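You operate a simulated robot arm through the tools that you are given. There is no shell and no other tool. Be economical: measure what you need, move in short steps, check, and stop when the job is done.

You are at the controls of a simulated robot arm. One attempt, no reset.

TASK
Take the purple cone from the wooden table and put it on the white yarn card.

Only the result counts: the job must be done as asked and must still hold three seconds after the hand-in. Knocking over, shifting, dropping, spilling or breaking anything else fails it.

THE ROBOT
A 7-joint arm with a two-finger parallel gripper, fixed in place. Base frame: the origin is at the foot of the arm, x ahead of it, y to its left, z up; the work surface is at about z = 0. Readings come in mm, rad, newtons and seconds.
With the tool pointing down near the work surface it reaches from about 220 to 580 mm from the base axis. Its first joint turns from -1.152 to 1.152 rad. Payload 2.5 kg.
The TCP is the grasp point between the finger pads, 23 mm short of the fingertips. In the tool frame z runs along the fingers and y along their closing line. Largest opening 94 mm; finger width 38, thickness 10; the body of the gripper, 54 by 96 mm, starts 39 mm behind the TCP.
Orientation is that of the tool frame in the base frame, as [roll, pitch, yaw] about the fixed x, y, z axes, in that order (R = Rz(yaw) Ry(pitch) Rx(roll)). With the fingers straight down and closing along the base's y, the tool's x points along the base's -x, its y along +y and its z along -z.

THE INTERFACE
- The arm moves only by the tool arm_command. Its argument "rows" is one flat list of numbers, 7 for each row, row after row: the opening in per cent of the stroke, from 0 (shut) to 100 (fully open), then the shift along the tool's x, y, z in units of 40 mm (1.0 is 40 mm), then the turn, a rotation vector about the tool's x, y, z in units of 5 degrees (1.0 is 5 degrees). In form: [hand, x, y, z, wx, wy, wz, hand, x, y, z, wx, wy, wz, ...]. A call has 1 to 20 rows; each row shifts and turns the commanded pose from where the row before left it, along the tool's axes as they then stand. A call with a number of a shift or a turn outside -1 to 1 is refused whole. A row lasts 0.2 s, in which the tool goes at most 50 mm and 0.15 rad; a call with a longer step from one row to the next is refused whole, and so is a gripper value outside its range. Where a pose cannot be reached the arm comes as near as it can. A force on the tool above 40 N (or 10 N above the force at the start of the call, whichever is more), or a blocked arm, ends the call early, and 0.2 s more pass. The fingers move at their own pace (about 108 mm/s each) and stop on an object; they squeeze with about 40 N. The grip force told is the motor's: it shows also when the fingers shut on nothing. Time passes only in rows, and 0.2 s behind the last, so rows that do not move let the fingers close. The reply holds the time, the measured pose of the TCP, the force on the tool along the base axes, the opening and the grip force, in the units named above and with some noise, and new pictures: "show" is both (left out), scene, wrist or none.
- Cameras (640 x 400 px; columns grow to the right, rows downward): "scene" is fixed at [119.3, -409.1, 537.8]; the picture's right is [0.84, -0.55, 0.00], its down [-0.34, -0.52, -0.78] and it looks along [0.43, 0.65, -0.62] (base axes); focal length 365 px, centre (320, 200). "wrist" rides on the gripper at [-39, 0, -44] in the tool frame; the picture's right is [0.00, -1.00, 0.00], its down [0.97, 0.00, -0.24] and it looks along [0.24, 0.00, 0.97] (tool axes); focal length 218 px, centre (320, 200). There is no depth. A picture from a camera that has moved, and an enlarged one, comes with that camera's place and axes in the base frame and with its lens.
- inspect(camera, box): a new picture of the part [left, top, right, bottom] of that camera's present view, enlarged. It takes no simulated time.
- sign_off(): hands the job in; it is judged then, once.

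Go step by step. Nothing tells you positions but the pictures and the camera data: compare them with the known pose of the tool, close in by small moves and look again before you grip or let go. The budget is 90 turns and 170 pictures, counting those below and the enlarged ones. Unless the task says otherwise, let go and move clear before handing in, and close with one line.

The tools are called after ">>>" as name(argument=value, ...) on one line, values as JSON. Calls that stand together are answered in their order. arm_command: Moves the arm, as the interface text tells. Its arguments: {"type":"object","properties":{"rows":{"type":"array","items":{"type":"number"}},"show":{"type":"string","enum":["both","scene","wrist","none"]}},"required":["rows"]} The other tools are called the same way: inspect (camera, box) takes an enlarged picture of a part of a camera's view; sign_off () hands the job in.

At the start:

```text
time: 0.0
tcp_pos: [298.2, 132.3, 269.6]
ee_rot: [-3.141, 0.0, 3.141]
ft_force: [0.5, -0.7, -0.5]
finger_gap: 94.0
grip_force: 0.1
```

scene: 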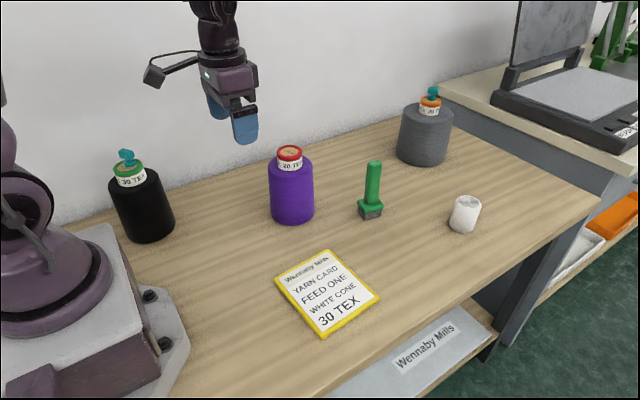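
wrist: 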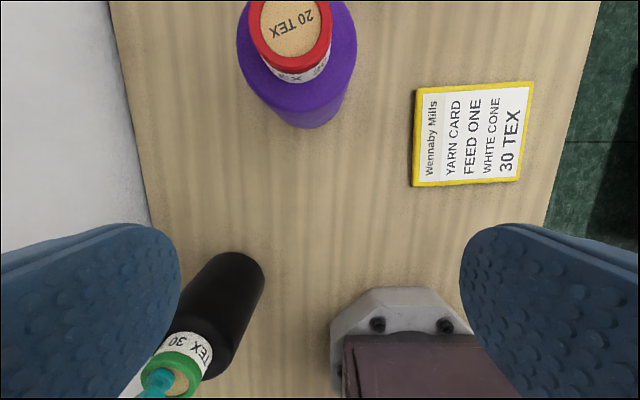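

The purple cone stands at about (415, 150) and the white card lies at about (356, -74). I'll look closer at both before moving.

>>> inspect(camera="scene", box=[240, 130, 340, 240])

>>> inspect(camera="scene", box=[260, 240, 400, 340])

```text
3.64 times, centred on (290, 185) of scene
camera zoom: at [119.3, -409.1, 537.8], right [0.84, -0.55, 0.0], down [-0.34, -0.52, -0.78], along [0.43, 0.65, -0.62], focal length 1326 px, centre (429, 254)
```

zoom: 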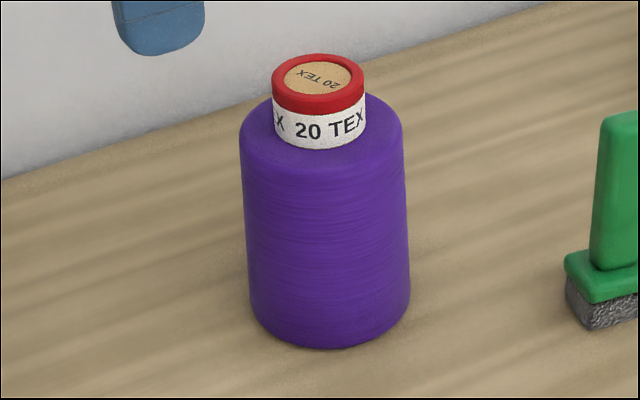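

```text
4.00 times, centred on (330, 290) of scene
camera zoom: at [119.3, -409.1, 537.8], right [0.84, -0.55, 0.0], down [-0.34, -0.52, -0.78], along [0.43, 0.65, -0.62], focal length 1459 px, centre (280, -160)
```

zoom: 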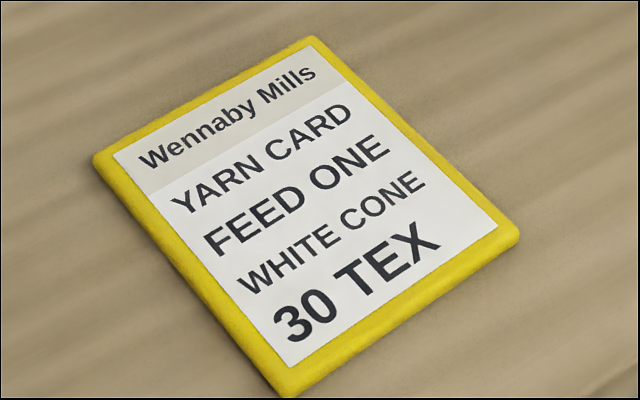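

The cone's body is about 98 mm wide, too wide for the gripper, so I'll grip the roughly 50 mm neck. The neck runs from about z 115 to 150. I'll move above it first, staying high.

>>> arm_command(rows=[100, -0.6, 0.1, 0, 0, 0, 0, 100, -0.8, 0.15, 0, 0, 0, 0, 100, -0.8, 0.15, 0, 0, 0, 0, 100, -0.6, 0.1, 0, 0, 0, 0, 100, 0, 0, 0, 0, 0, 0])

```text
time: 1.2
tcp_pos: [413.4, 152.2, 270.9]
ee_rot: [3.14, 0.001, -3.141]
ft_force: [0.8, 0.2, 0.0]
finger_gap: 94.0
grip_force: 0.1
camera wrist: at [452.3, 153.1, 315.9], right [0.0, -1.0, 0.0], down [-0.97, 0.0, 0.24], along [-0.24, 0.0, -0.97], focal length 218 px, centre (320, 200)
```

scene: 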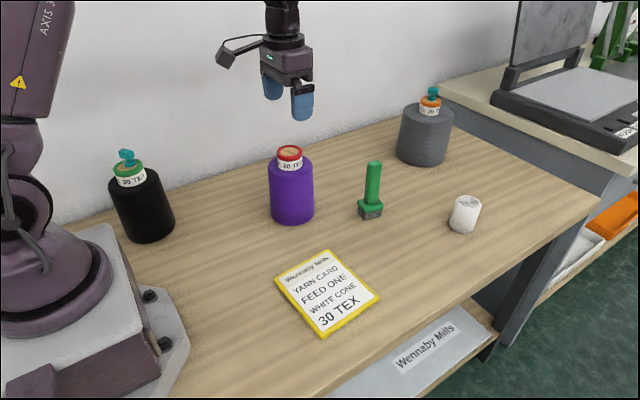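
wrist: 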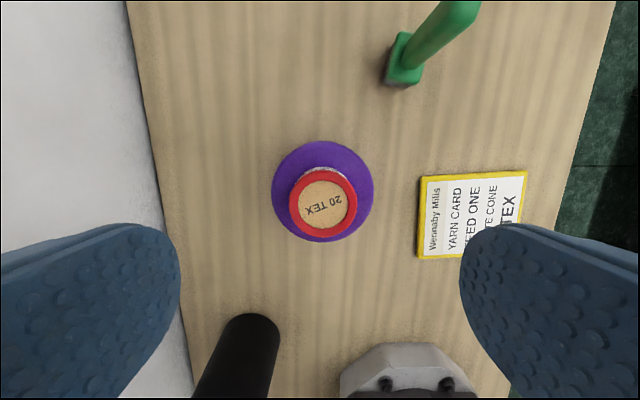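

The neck is nearly under the hand, at about x 408, y 151. I'll descend partway and look again.

>>> arm_command(rows=[100, 0.05, -0.02, 0.6, 0, 0, 0, 100, 0.05, 0, 0.8, 0, 0, 0, 100, 0, 0, 0.6, 0, 0, 0, 100, 0, 0, 0, 0, 0, 0])

>>> inspect(camera="scene", box=[240, 90, 340, 190])

```text
time: 2.2
tcp_pos: [407.1, 150.9, 189.9]
ee_rot: [-3.141, 0.0, -3.141]
ft_force: [-0.6, -0.4, -0.2]
finger_gap: 93.9
grip_force: 0.0
camera wrist: at [446.5, 152.8, 234.3], right [0.0, -1.0, 0.0], down [-0.97, 0.0, 0.24], along [-0.24, 0.0, -0.97], focal length 218 px, centre (320, 200)
```

scene: 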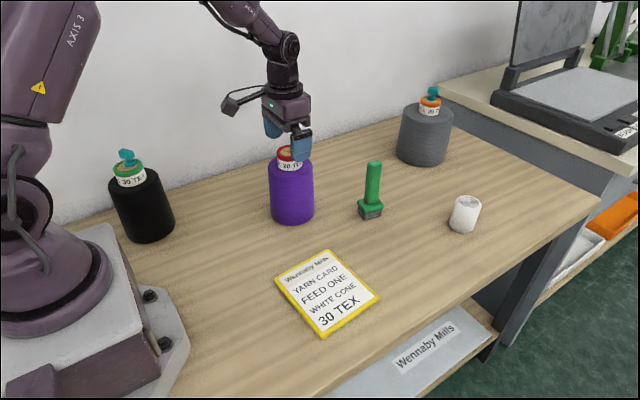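
wrist: 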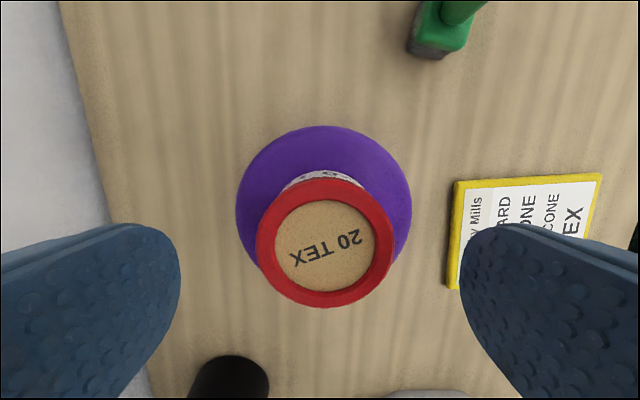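

```text
4.00 times, centred on (290, 140) of scene
camera zoom: at [119.3, -409.1, 537.8], right [0.84, -0.55, 0.0], down [-0.34, -0.52, -0.78], along [0.43, 0.65, -0.62], focal length 1459 px, centre (440, 440)
```

zoom: 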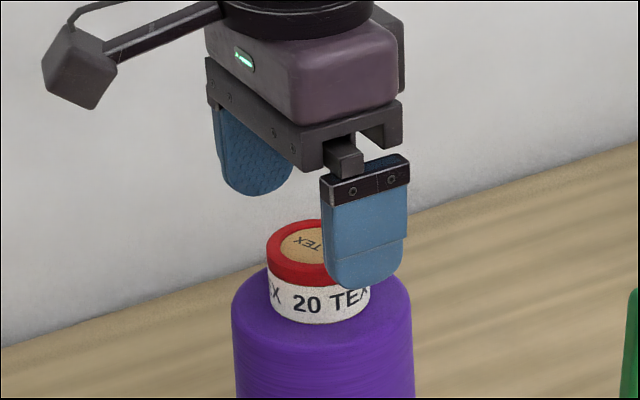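

The neck centre is at about (412, 151), with its top at about z 158 and the shoulder at about 120. I'll shift 5 mm in x and descend to about z 152, which puts the fingertips at about 129.

>>> arm_command(rows=[100, -0.12, 0, 0, 0, 0, 0, 100, 0, 0, 0.5, 0, 0, 0, 100, 0, 0, 0.45, 0, 0, 0, 100, 0, 0, 0, 0, 0, 0])

>>> inspect(camera="scene", box=[240, 110, 340, 210])

```text
time: 3.2
tcp_pos: [414.4, 151.6, 152.7]
ee_rot: [-3.141, 0.001, 3.14]
ft_force: [-9.1, -3.7, 24.0]
finger_gap: 94.1
grip_force: 0.0
camera wrist: at [451.9, 152.2, 197.6], right [0.0, -1.0, 0.0], down [-0.97, 0.0, 0.24], along [-0.24, 0.0, -0.97], focal length 218 px, centre (320, 200)
```

scene: 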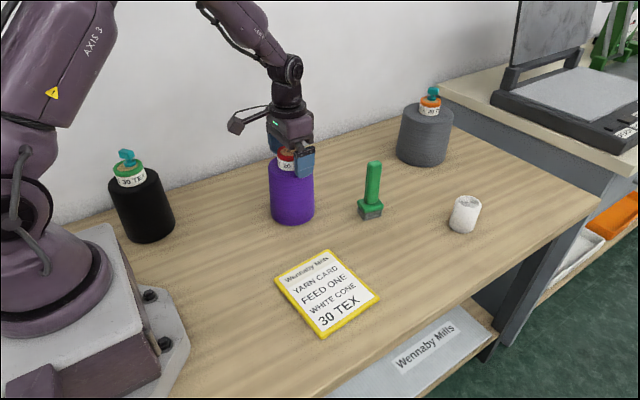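
wrist: 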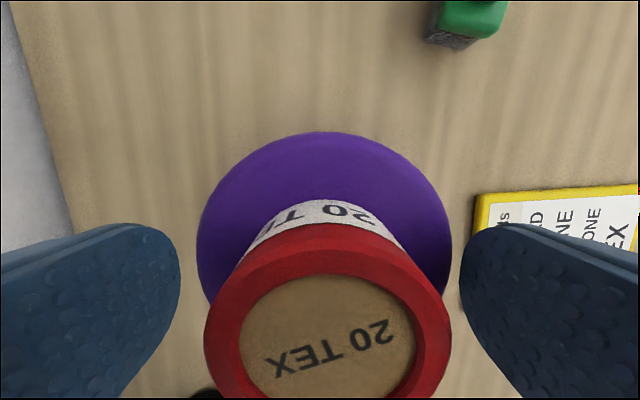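

```text
4.00 times, centred on (290, 160) of scene
camera zoom: at [119.2, -409.1, 537.8], right [0.84, -0.55, 0.0], down [-0.34, -0.52, -0.78], along [0.43, 0.65, -0.62], focal length 1459 px, centre (440, 360)
```

zoom: 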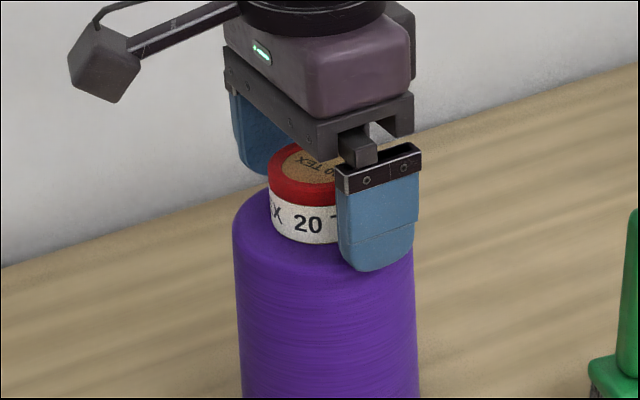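

The fingertips touched the shoulder: the force reads 24 N upward. I'll rise about 6 mm, shift 2 mm back in x and check that the force goes away.

>>> arm_command(rows=[100, 0, 0, -0.15, 0, 0, 0, 100, 0.06, 0, 0, 0, 0, 0, 100, 0, 0, 0, 0, 0, 0])

```text
time: 4.0
tcp_pos: [410.2, 151.3, 156.7]
ee_rot: [3.141, -0.001, -3.141]
ft_force: [-0.2, -0.4, -0.4]
finger_gap: 93.8
grip_force: 0.0
camera wrist: at [448.5, 151.8, 201.7], right [0.0, -1.0, 0.0], down [-0.97, 0.0, 0.24], along [-0.24, 0.0, -0.97], focal length 218 px, centre (320, 200)
```

scene: 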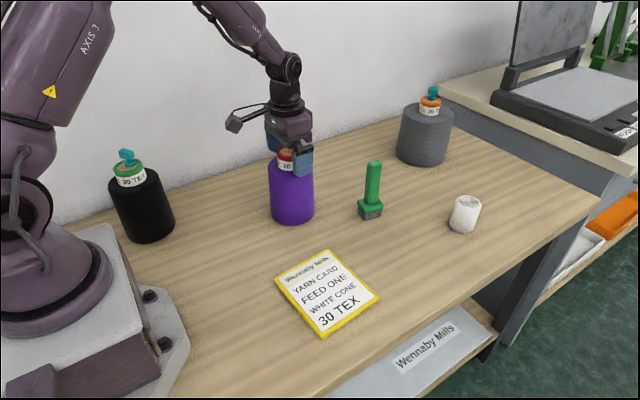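
wrist: 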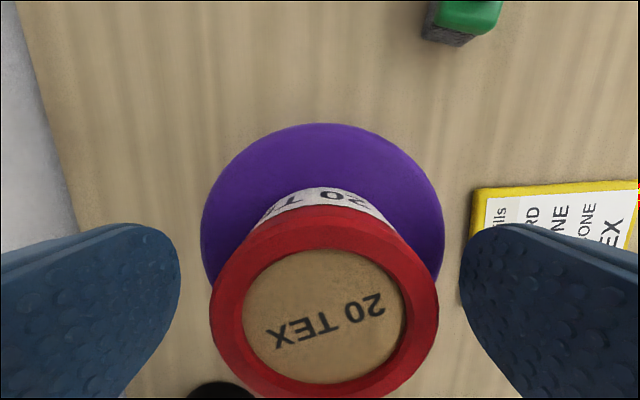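

The hand is free of contact and centred on the neck. I'll close the fingers.

>>> arm_command(rows=[0, 0, 0, 0, 0, 0, 0, 0, 0, 0, 0, 0, 0, 0, 0, 0, 0, 0, 0, 0, 0, 0, 0, 0, 0, 0, 0, 0])

```text
time: 5.0
tcp_pos: [410.3, 151.6, 156.9]
ee_rot: [3.141, 0.0, 3.139]
ft_force: [-0.1, -1.4, -0.3]
finger_gap: 48.9
grip_force: 39.7
camera wrist: at [448.6, 151.7, 202.0], right [0.0, -1.0, 0.0], down [-0.97, 0.0, 0.24], along [-0.24, 0.0, -0.97], focal length 218 px, centre (320, 200)
```

scene: 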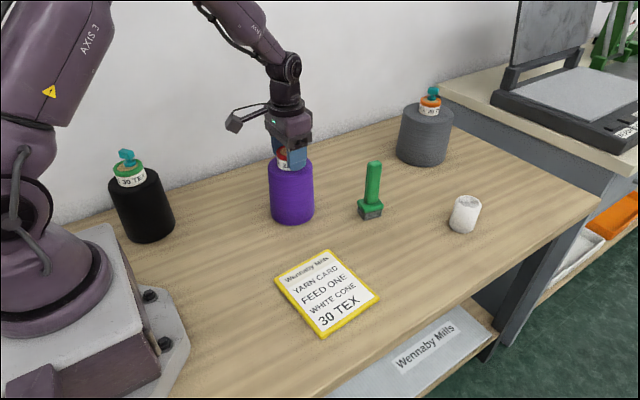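
wrist: 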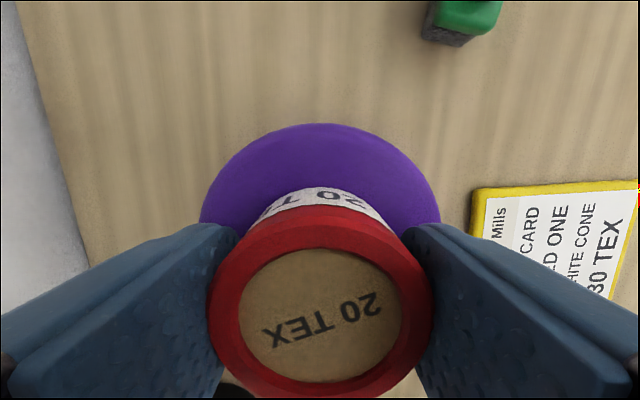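

The neck is gripped at 48.9 mm. I'll lift straight up by 40 mm, gently.

>>> arm_command(rows=[0, 0, 0, -0.2, 0, 0, 0, 0, 0, 0, -0.3, 0, 0, 0, 0, 0, 0, -0.3, 0, 0, 0, 0, 0, 0, -0.2, 0, 0, 0, 0, 0, 0, 0, 0, 0, 0])

>>> inspect(camera="scene", box=[220, 80, 360, 240])

```text
time: 6.2
tcp_pos: [410.4, 149.4, 195.8]
ee_rot: [-3.141, 0.0, 3.141]
ft_force: [0.3, 0.1, -0.9]
finger_gap: 0.0
grip_force: 40.1
camera wrist: at [449.4, 151.1, 240.4], right [0.0, -1.0, 0.0], down [-0.97, 0.0, 0.24], along [-0.24, 0.0, -0.97], focal length 218 px, centre (320, 200)
```

scene: 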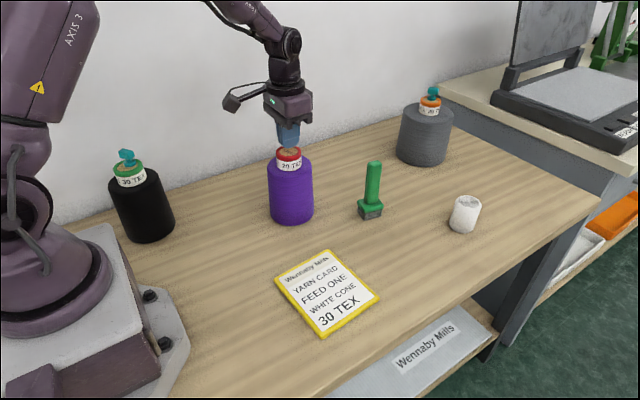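
wrist: 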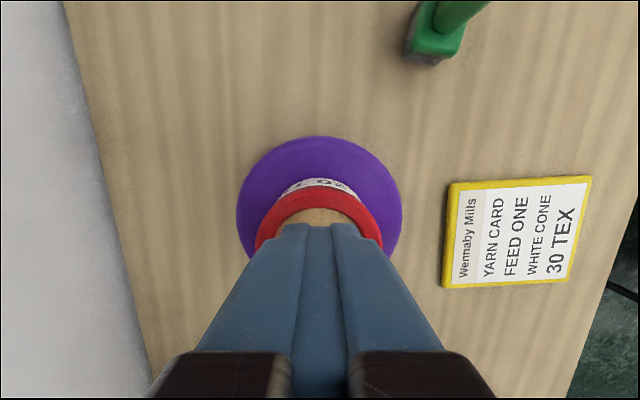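

```text
2.50 times, centred on (290, 160) of scene
camera zoom: at [119.3, -409.1, 537.8], right [0.84, -0.55, 0.0], down [-0.34, -0.52, -0.78], along [0.43, 0.65, -0.62], focal length 912 px, centre (395, 300)
```

zoom: 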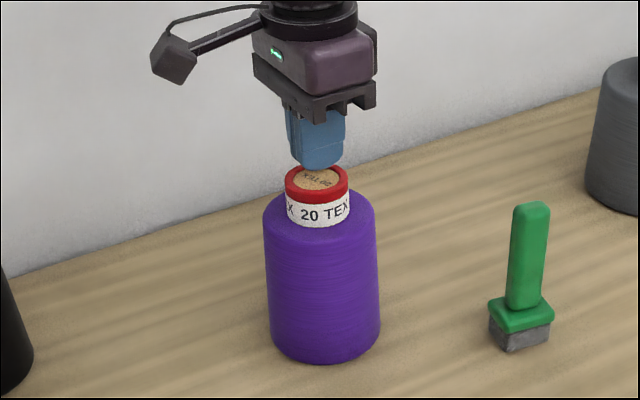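

The fingers slipped off the neck: they are shut and the cone still stands where it was. I'll open, go back down a little lower, and test the lift slowly while reading the force.

>>> arm_command(rows=[100, 0, 0, 0, 0, 0, 0, 100, 0, 0, 0, 0, 0, 0, 100, -0.02, 0.02, 0, 0, 0, 0, 100, 0, 0, 0.4, 0, 0, 0, 100, 0, 0, 0.4, 0, 0, 0, 100, 0, 0, 0.2, 0, 0, 0, 100, 0, 0, 0.04, 0, 0, 0, 100, 0, 0, 0, 0, 0, 0])

>>> inspect(camera="scene", box=[250, 130, 340, 230])

```text
time: 8.0
tcp_pos: [411.0, 151.8, 156.6]
ee_rot: [-3.141, 0.0, 3.141]
ft_force: [0.1, 0.4, -0.5]
finger_gap: 94.0
grip_force: 0.1
camera wrist: at [449.6, 153.7, 201.1], right [0.0, -1.0, 0.0], down [-0.97, 0.0, 0.24], along [-0.24, 0.0, -0.97], focal length 218 px, centre (320, 200)
```

scene: 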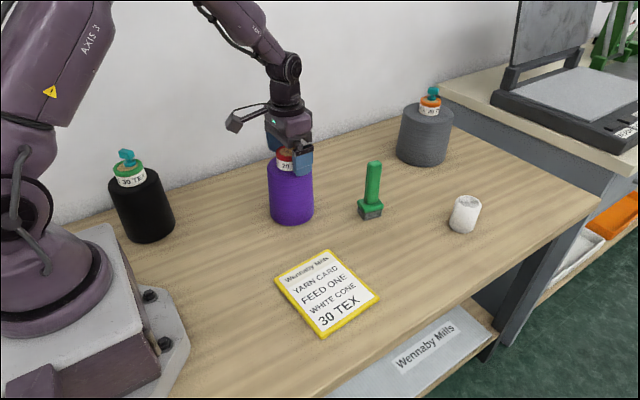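
wrist: 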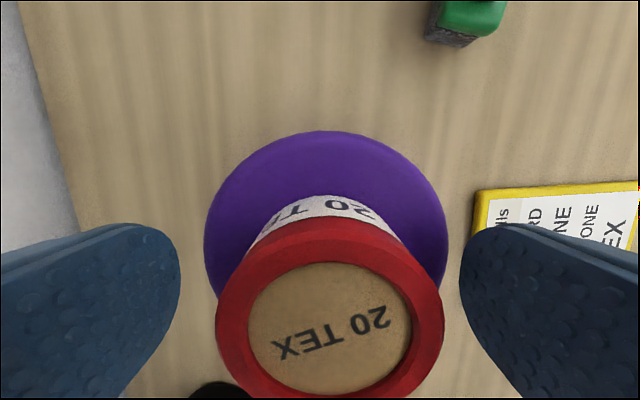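

```text
4.00 times, centred on (295, 180) of scene
camera zoom: at [119.3, -409.1, 537.8], right [0.84, -0.55, 0.0], down [-0.34, -0.52, -0.78], along [0.43, 0.65, -0.62], focal length 1459 px, centre (420, 280)
```

zoom: 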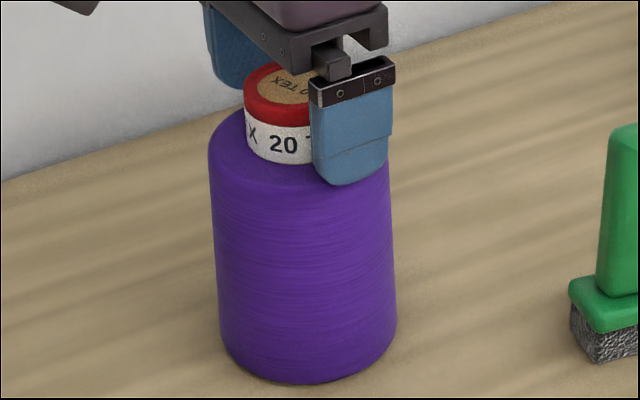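

I'm back around the neck with no contact. I'll lower 2 mm more, grip, then lift very slowly by a few mm and read the force.

>>> arm_command(rows=[100, 0, 0, 0.05, 0, 0, 0, 0, 0, 0, 0, 0, 0, 0, 0, 0, 0, 0, 0, 0, 0, 0, 0, 0, 0, 0, 0, 0, 0, 0, 0, 0, 0, 0, 0], show="none")

>>> arm_command(rows=[0, 0, 0, -0.03, 0, 0, 0, 0, 0, 0, -0.03, 0, 0, 0], show="none")

>>> arm_command(rows=[0, 0, 0, -0.03, 0, 0, 0, 0, 0, 0, -0.03, 0, 0, 0], show="wrist")

```text
time: 9.2
tcp_pos: [412.1, 151.7, 153.8]
ee_rot: [3.141, 0.0, 3.139]
ft_force: [0.3, -1.6, 0.7]
finger_gap: 49.4
grip_force: 39.5
```

```text
time: 9.8
tcp_pos: [410.2, 152.2, 155.3]
ee_rot: [-3.141, -0.004, 3.141]
ft_force: [0.6, 0.0, -0.4]
finger_gap: 49.3
grip_force: 40.0
```

```text
time: 10.4
tcp_pos: [411.4, 151.9, 157.8]
ee_rot: [-3.14, 0.0, 3.139]
ft_force: [0.7, 0.2, -4.0]
finger_gap: 49.4
grip_force: 39.8
camera wrist: at [449.6, 152.9, 203.0], right [0.0, -1.0, 0.0], down [-0.97, 0.0, 0.24], along [-0.24, 0.0, -0.97], focal length 218 px, centre (320, 200)
```

wrist: 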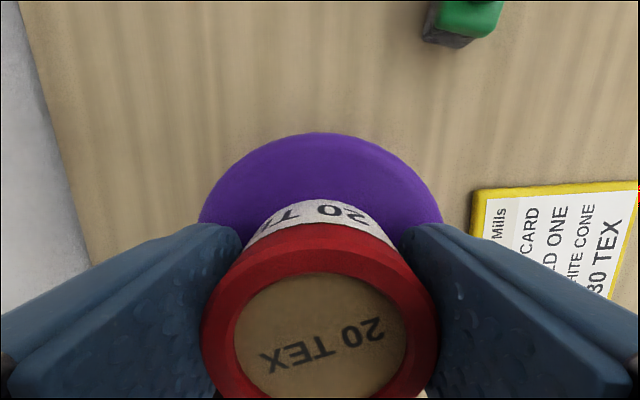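

The grip is holding so far, with about 4 N of pull and the tool 4 mm up. I'll keep lifting slowly.

>>> arm_command(rows=[0, 0, 0, -0.05, 0, 0, 0, 0, 0, 0, -0.05, 0, 0, 0], show="none")

>>> arm_command(rows=[0, 0, 0, -0.05, 0, 0, 0, 0, 0, 0, -0.05, 0, 0, 0])

>>> inspect(camera="scene", box=[250, 130, 340, 230])

```text
time: 11.0
tcp_pos: [410.1, 152.5, 163.5]
ee_rot: [-3.141, 0.0, 3.139]
ft_force: [-0.3, 0.0, -2.7]
finger_gap: 49.1
grip_force: 40.0
```

```text
time: 11.6
tcp_pos: [410.1, 152.4, 167.8]
ee_rot: [-3.141, 0.0, -3.141]
ft_force: [-0.4, -1.1, -1.6]
finger_gap: 49.3
grip_force: 39.8
camera wrist: at [449.0, 153.1, 212.2], right [0.0, -1.0, 0.0], down [-0.97, 0.0, 0.24], along [-0.24, 0.0, -0.97], focal length 218 px, centre (320, 200)
```

scene: 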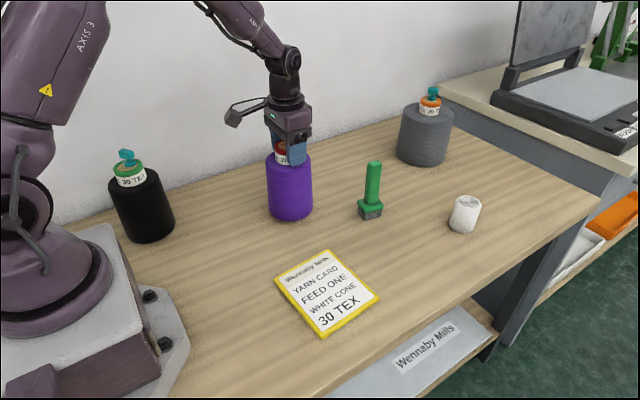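
wrist: 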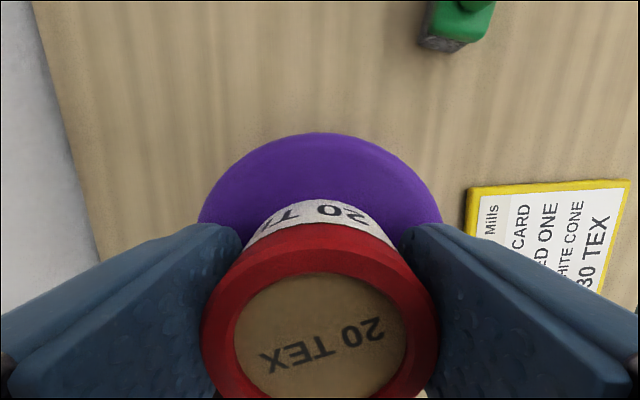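

```text
4.00 times, centred on (295, 180) of scene
camera zoom: at [119.3, -409.1, 537.8], right [0.84, -0.55, 0.0], down [-0.34, -0.52, -0.78], along [0.43, 0.65, -0.62], focal length 1459 px, centre (420, 280)
```

zoom: 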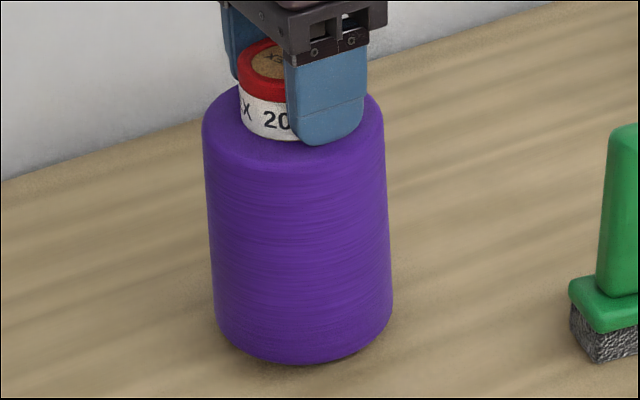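

The cone now lifts cleanly with about 2–4 N of load and the grip is steady. I'll raise it a bit more, then begin a gentle sideways move toward the card.

>>> arm_command(rows=[0, 0, 0, -0.05, 0, 0, 0, 0, 0, 0, -0.08, 0, 0, 0, 0, 0, 0, -0.08, 0, 0, 0, 0, 0, 0, -0.08, 0, 0, 0, 0, 0, 0, -0.05, 0, 0, 0, 0, 0, -0.05, 0, 0, 0, 0, 0, 0.02, -0.1, 0, 0, 0, 0, 0, 0.04, -0.15, 0, 0, 0, 0, 0, 0.05, -0.2, 0, 0, 0, 0, 0, 0.05, -0.2, 0, 0, 0, 0, 0, 0.05, -0.2, 0, 0, 0, 0, 0, 0.05, -0.2, 0, 0, 0, 0, 0, 0.05, -0.2, 0, 0, 0, 0, 0, 0.05, -0.2, 0, 0, 0, 0, 0, 0.05, -0.2, 0, 0, 0, 0, 0, 0.05, -0.2, 0, 0, 0, 0, 0, 0.04, -0.15, 0, 0, 0, 0, 0, 0.02, -0.1, 0, 0, 0, 0, 0, 0, -0.05, 0, 0, 0, 0])

```text
time: 15.6
tcp_pos: [389.0, 63.9, 180.9]
ee_rot: [-3.141, 0.0, 3.138]
ft_force: [0.2, 0.0, -3.3]
finger_gap: 49.3
grip_force: 40.0
camera wrist: at [428.6, 64.8, 225.7], right [0.0, -1.0, 0.0], down [-0.97, 0.0, 0.24], along [-0.24, 0.0, -0.97], focal length 218 px, centre (320, 200)
```

scene: 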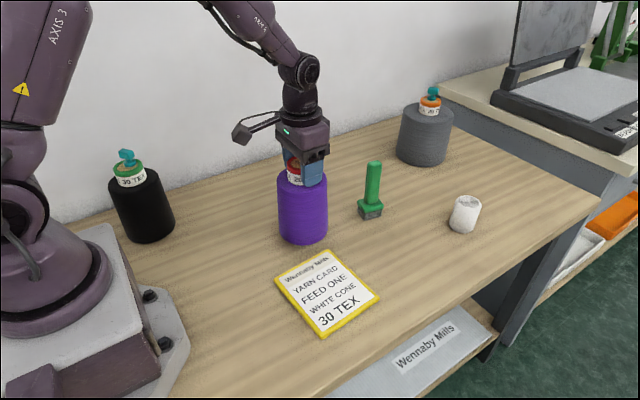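
wrist: 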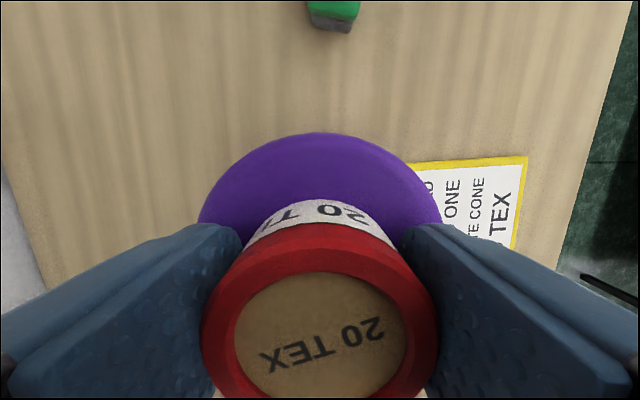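

The hold is steady and the hand is at (389, 64). I'll continue to about (357, -71), above the card.

>>> arm_command(rows=[0, 0.02, -0.1, 0, 0, 0, 0, 0, 0.04, -0.15, 0, 0, 0, 0, 0, 0.05, -0.2, 0, 0, 0, 0, 0, 0.05, -0.2, 0, 0, 0, 0, 0, 0.05, -0.2, 0, 0, 0, 0, 0, 0.05, -0.2, 0, 0, 0, 0, 0, 0.05, -0.2, 0, 0, 0, 0, 0, 0.05, -0.2, 0, 0, 0, 0, 0, 0.05, -0.2, 0, 0, 0, 0, 0, 0.05, -0.2, 0, 0, 0, 0, 0, 0.05, -0.2, 0, 0, 0, 0, 0, 0.05, -0.2, 0, 0, 0, 0, 0, 0.05, -0.2, 0, 0, 0, 0, 0, 0.05, -0.2, 0, 0, 0, 0, 0, 0.05, -0.2, 0, 0, 0, 0, 0, 0.05, -0.2, 0, 0, 0, 0, 0, 0.04, -0.15, 0, 0, 0, 0, 0, 0, -0.1, 0, 0, 0, 0, 0, 0, -0.07, 0, 0, 0, 0])

>>> inspect(camera="scene", box=[240, 180, 420, 350])

```text
time: 19.6
tcp_pos: [358.1, -70.9, 179.8]
ee_rot: [3.141, -0.002, 3.14]
ft_force: [-0.3, 0.3, -4.2]
finger_gap: 49.2
grip_force: 40.0
camera wrist: at [396.6, -69.2, 224.7], right [0.0, -1.0, 0.0], down [-0.97, 0.0, 0.24], along [-0.24, 0.0, -0.97], focal length 218 px, centre (320, 200)
```

scene: 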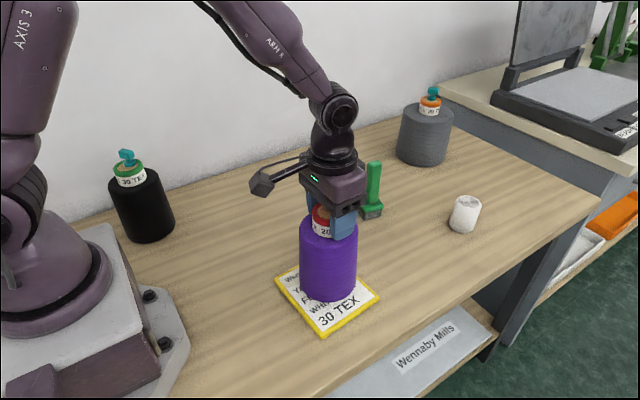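
wrist: 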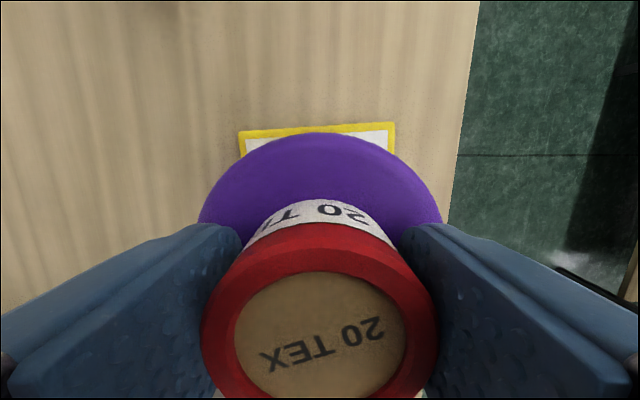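

```text
2.35 times, centred on (330, 265) of scene
camera zoom: at [119.3, -409.1, 537.8], right [0.84, -0.55, 0.0], down [-0.34, -0.52, -0.78], along [0.43, 0.65, -0.62], focal length 858 px, centre (296, 47)
```

zoom: 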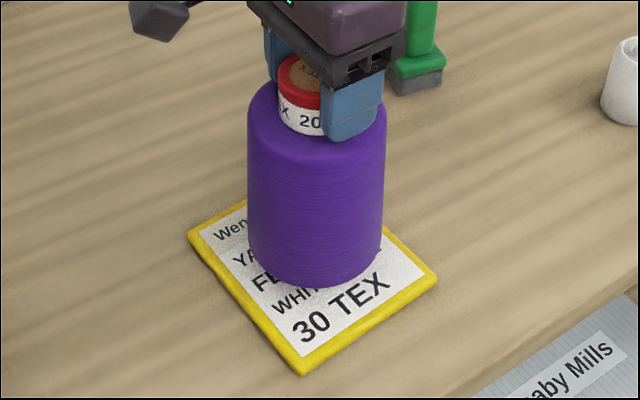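

The cone hangs above the card with its base about 26 mm up. By my estimate the card centre is at about (353, -69), so I'll shift 5 mm and lower most of the way.

>>> arm_command(rows=[0, 0.06, 0.02, 0, 0, 0, 0, 0, 0.06, 0.02, 0, 0, 0, 0, 0, 0, 0, 0.05, 0, 0, 0, 0, 0, 0, 0.08, 0, 0, 0, 0, 0, 0, 0.08, 0, 0, 0, 0, 0, 0, 0.08, 0, 0, 0, 0, 0, 0, 0.06, 0, 0, 0, 0, 0, 0, 0.05, 0, 0, 0, 0, 0, 0, 0, 0, 0, 0])

>>> inspect(camera="scene", box=[240, 180, 420, 350])

```text
time: 21.6
tcp_pos: [352.8, -69.6, 164.0]
ee_rot: [-3.14, 0.0, -3.141]
ft_force: [-0.2, -0.4, -3.4]
finger_gap: 49.3
grip_force: 40.4
camera wrist: at [391.8, -68.9, 209.2], right [0.0, -1.0, 0.0], down [-0.97, 0.0, 0.24], along [-0.24, 0.0, -0.97], focal length 218 px, centre (320, 200)
```

scene: 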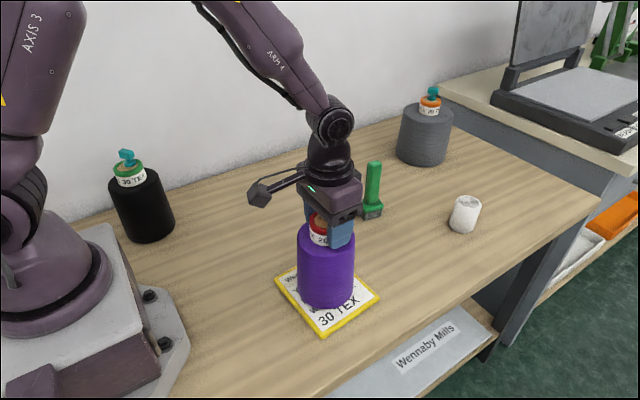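
wrist: 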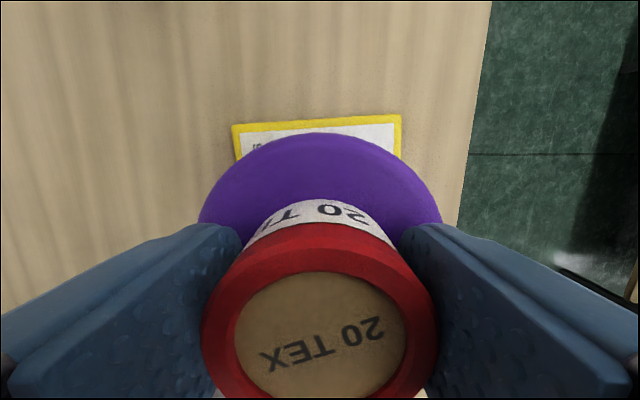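

```text
2.35 times, centred on (330, 265) of scene
camera zoom: at [119.3, -409.1, 537.8], right [0.84, -0.55, 0.0], down [-0.34, -0.52, -0.78], along [0.43, 0.65, -0.62], focal length 858 px, centre (296, 47)
```

zoom: 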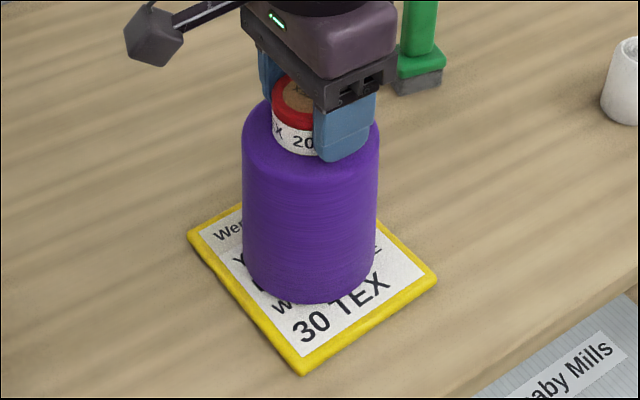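

The base now sits inside the card outline on all sides. I'll move 3 mm toward the card's middle in y and lower in small steps until it touches.

>>> arm_command(rows=[0, 0, -0.08, 0, 0, 0, 0, 0, 0, 0, 0.04, 0, 0, 0, 0, 0, 0, 0.04, 0, 0, 0, 0, 0, 0, 0.025, 0, 0, 0], show="none")

>>> arm_command(rows=[0, 0, 0, 0.025, 0, 0, 0], show="scene")

>>> inspect(camera="scene", box=[240, 220, 400, 350])

```text
time: 22.7
tcp_pos: [353.8, -72.4, 163.0]
ee_rot: [-3.14, 0.005, 3.139]
ft_force: [-4.4, 1.1, 12.8]
finger_gap: 49.4
grip_force: 40.0
stopped in row 4: the force on the tool passed its limit (the readings are from after the stop); the commanded pose is now the measured one
```

```text
time: 23.1
tcp_pos: [353.6, -73.0, 162.4]
ee_rot: [-3.14, 0.005, 3.14]
ft_force: [-11.3, 3.6, 35.4]
finger_gap: 49.4
grip_force: 40.0
```

scene: 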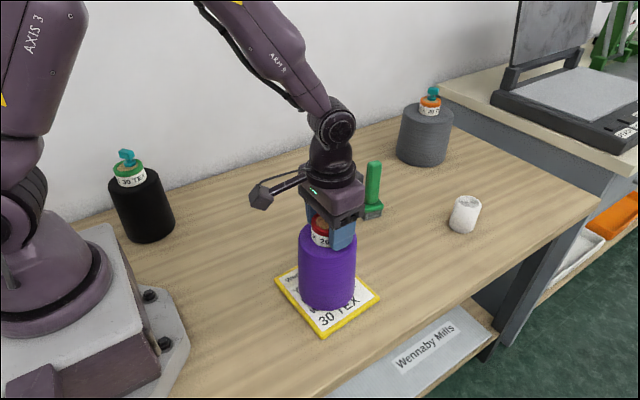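

```text
3.08 times, centred on (320, 285) of scene
camera zoom: at [119.2, -409.1, 537.9], right [0.84, -0.55, 0.0], down [-0.34, -0.52, -0.78], along [0.43, 0.65, -0.62], focal length 1122 px, centre (320, -62)
```

zoom: 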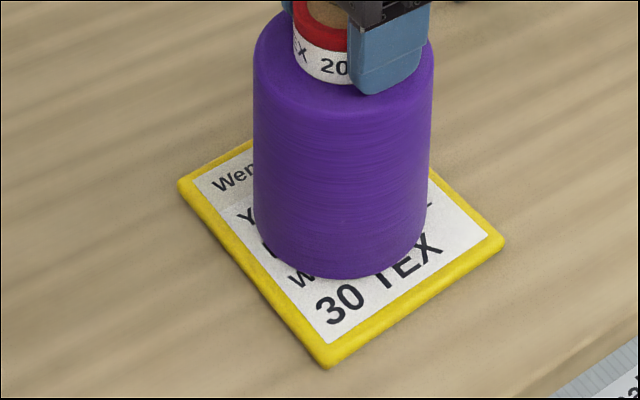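

The cone has touched down on the card, pressing with about 35 N. I'll ease up by about a millimetre before releasing.

>>> arm_command(rows=[0, 0, 0, -0.02, 0, 0, 0, 0, 0, 0, 0, 0, 0, 0], show="none")

```text
time: 23.7
tcp_pos: [353.9, -73.3, 162.5]
ee_rot: [-3.141, 0.007, 3.141]
ft_force: [-3.9, 2.1, 24.0]
finger_gap: 49.5
grip_force: 39.7
```

>>> arm_command(rows=[0, 0, 0, -0.03, 0, 0, 0, 0, 0, 0, 0, 0, 0, 0], show="none")

```text
time: 24.3
tcp_pos: [353.8, -73.2, 163.1]
ee_rot: [-3.139, 0.005, 3.14]
ft_force: [2.9, -0.7, 3.3]
finger_gap: 49.1
grip_force: 40.5
```

The load is down to about 3 N, so I'll open the fingers and look.

>>> arm_command(rows=[50, 0, 0, 0, 0, 0, 0, 70, 0, 0, 0, 0, 0, 0, 100, 0, 0, 0, 0, 0, 0, 100, 0, 0, 0, 0, 0, 0, 100, 0, 0, 0, 0, 0, 0])

```text
time: 25.5
tcp_pos: [354.4, -72.7, 163.1]
ee_rot: [-3.141, 0.004, 3.14]
ft_force: [0.9, 0.2, 0.0]
finger_gap: 94.1
grip_force: 0.0
camera wrist: at [392.6, -71.7, 208.5], right [0.0, -1.0, 0.0], down [-0.97, 0.0, 0.24], along [-0.24, 0.0, -0.97], focal length 218 px, centre (320, 200)
```

scene: 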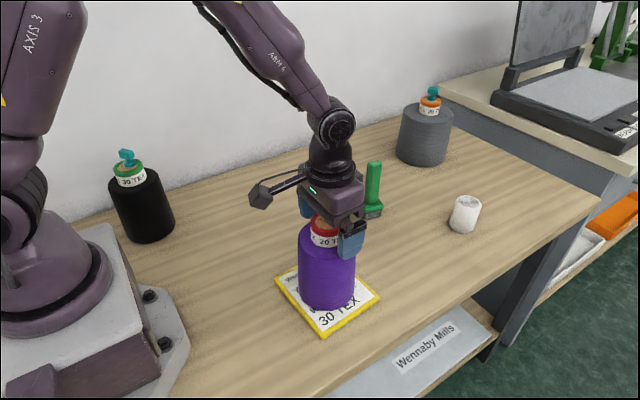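
wrist: 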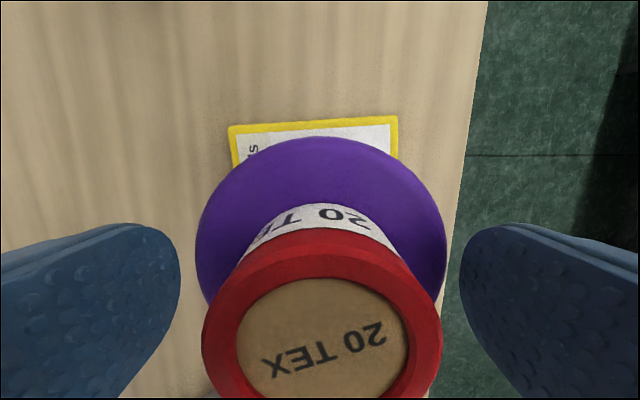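

The cone stands free on the card. I'll rise straight up, clear of it.

>>> arm_command(rows=[100, 0, 0, -0.3, 0, 0, 0, 100, 0, 0, -0.6, 0, 0, 0, 100, 0, 0, -0.8, 0, 0, 0, 100, 0, 0, -0.8, 0, 0, 0, 100, 0, 0, 0, 0, 0, 0])

>>> inspect(camera="scene", box=[240, 200, 400, 350])

```text
time: 26.7
tcp_pos: [352.9, -73.9, 262.9]
ee_rot: [-3.139, 0.005, 3.141]
ft_force: [0.6, 0.1, -0.8]
finger_gap: 93.8
grip_force: 0.1
camera wrist: at [392.3, -72.5, 307.4], right [0.0, -1.0, 0.0], down [-0.97, 0.0, 0.24], along [-0.24, 0.0, -0.97], focal length 218 px, centre (320, 200)
```

scene: 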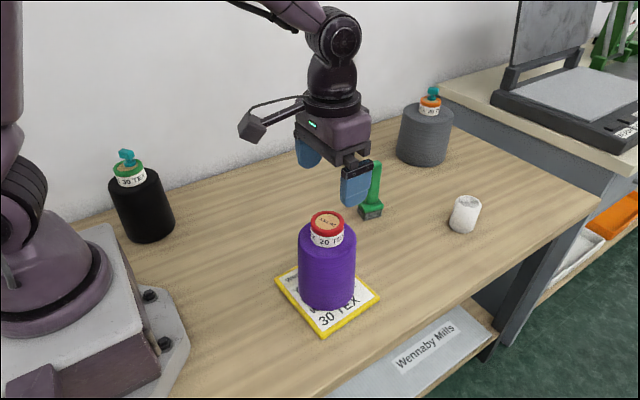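
wrist: 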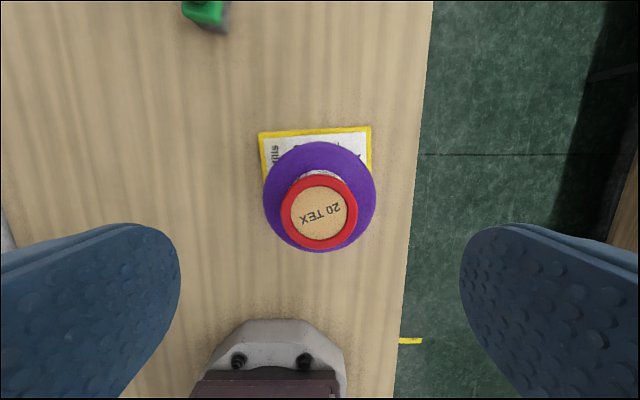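

```text
2.67 times, centred on (320, 275) of scene
camera zoom: at [119.3, -409.1, 537.8], right [0.84, -0.55, 0.0], down [-0.34, -0.52, -0.78], along [0.43, 0.65, -0.62], focal length 972 px, centre (320, 0)
```

zoom: 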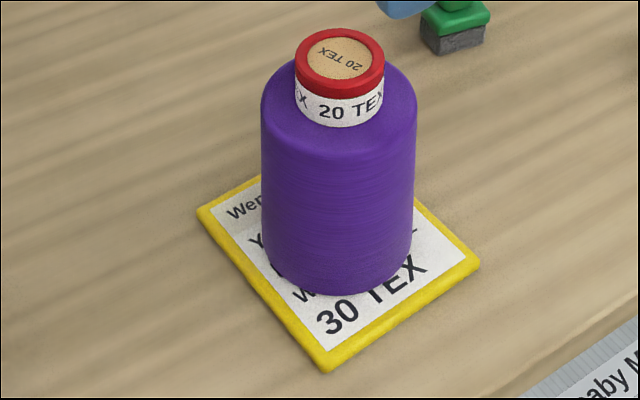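

The purple cone stands upright near the middle of the card. The other objects look undisturbed and the hand is clear, so I'm handing in.

>>> sign_off()

```text
The job is handed in.
```

The purple cone is standing upright on the white yarn card, the hand is clear of it, and the job is handed in. My first grip slipped off the neck without moving the cone, and the second, lower grip held.
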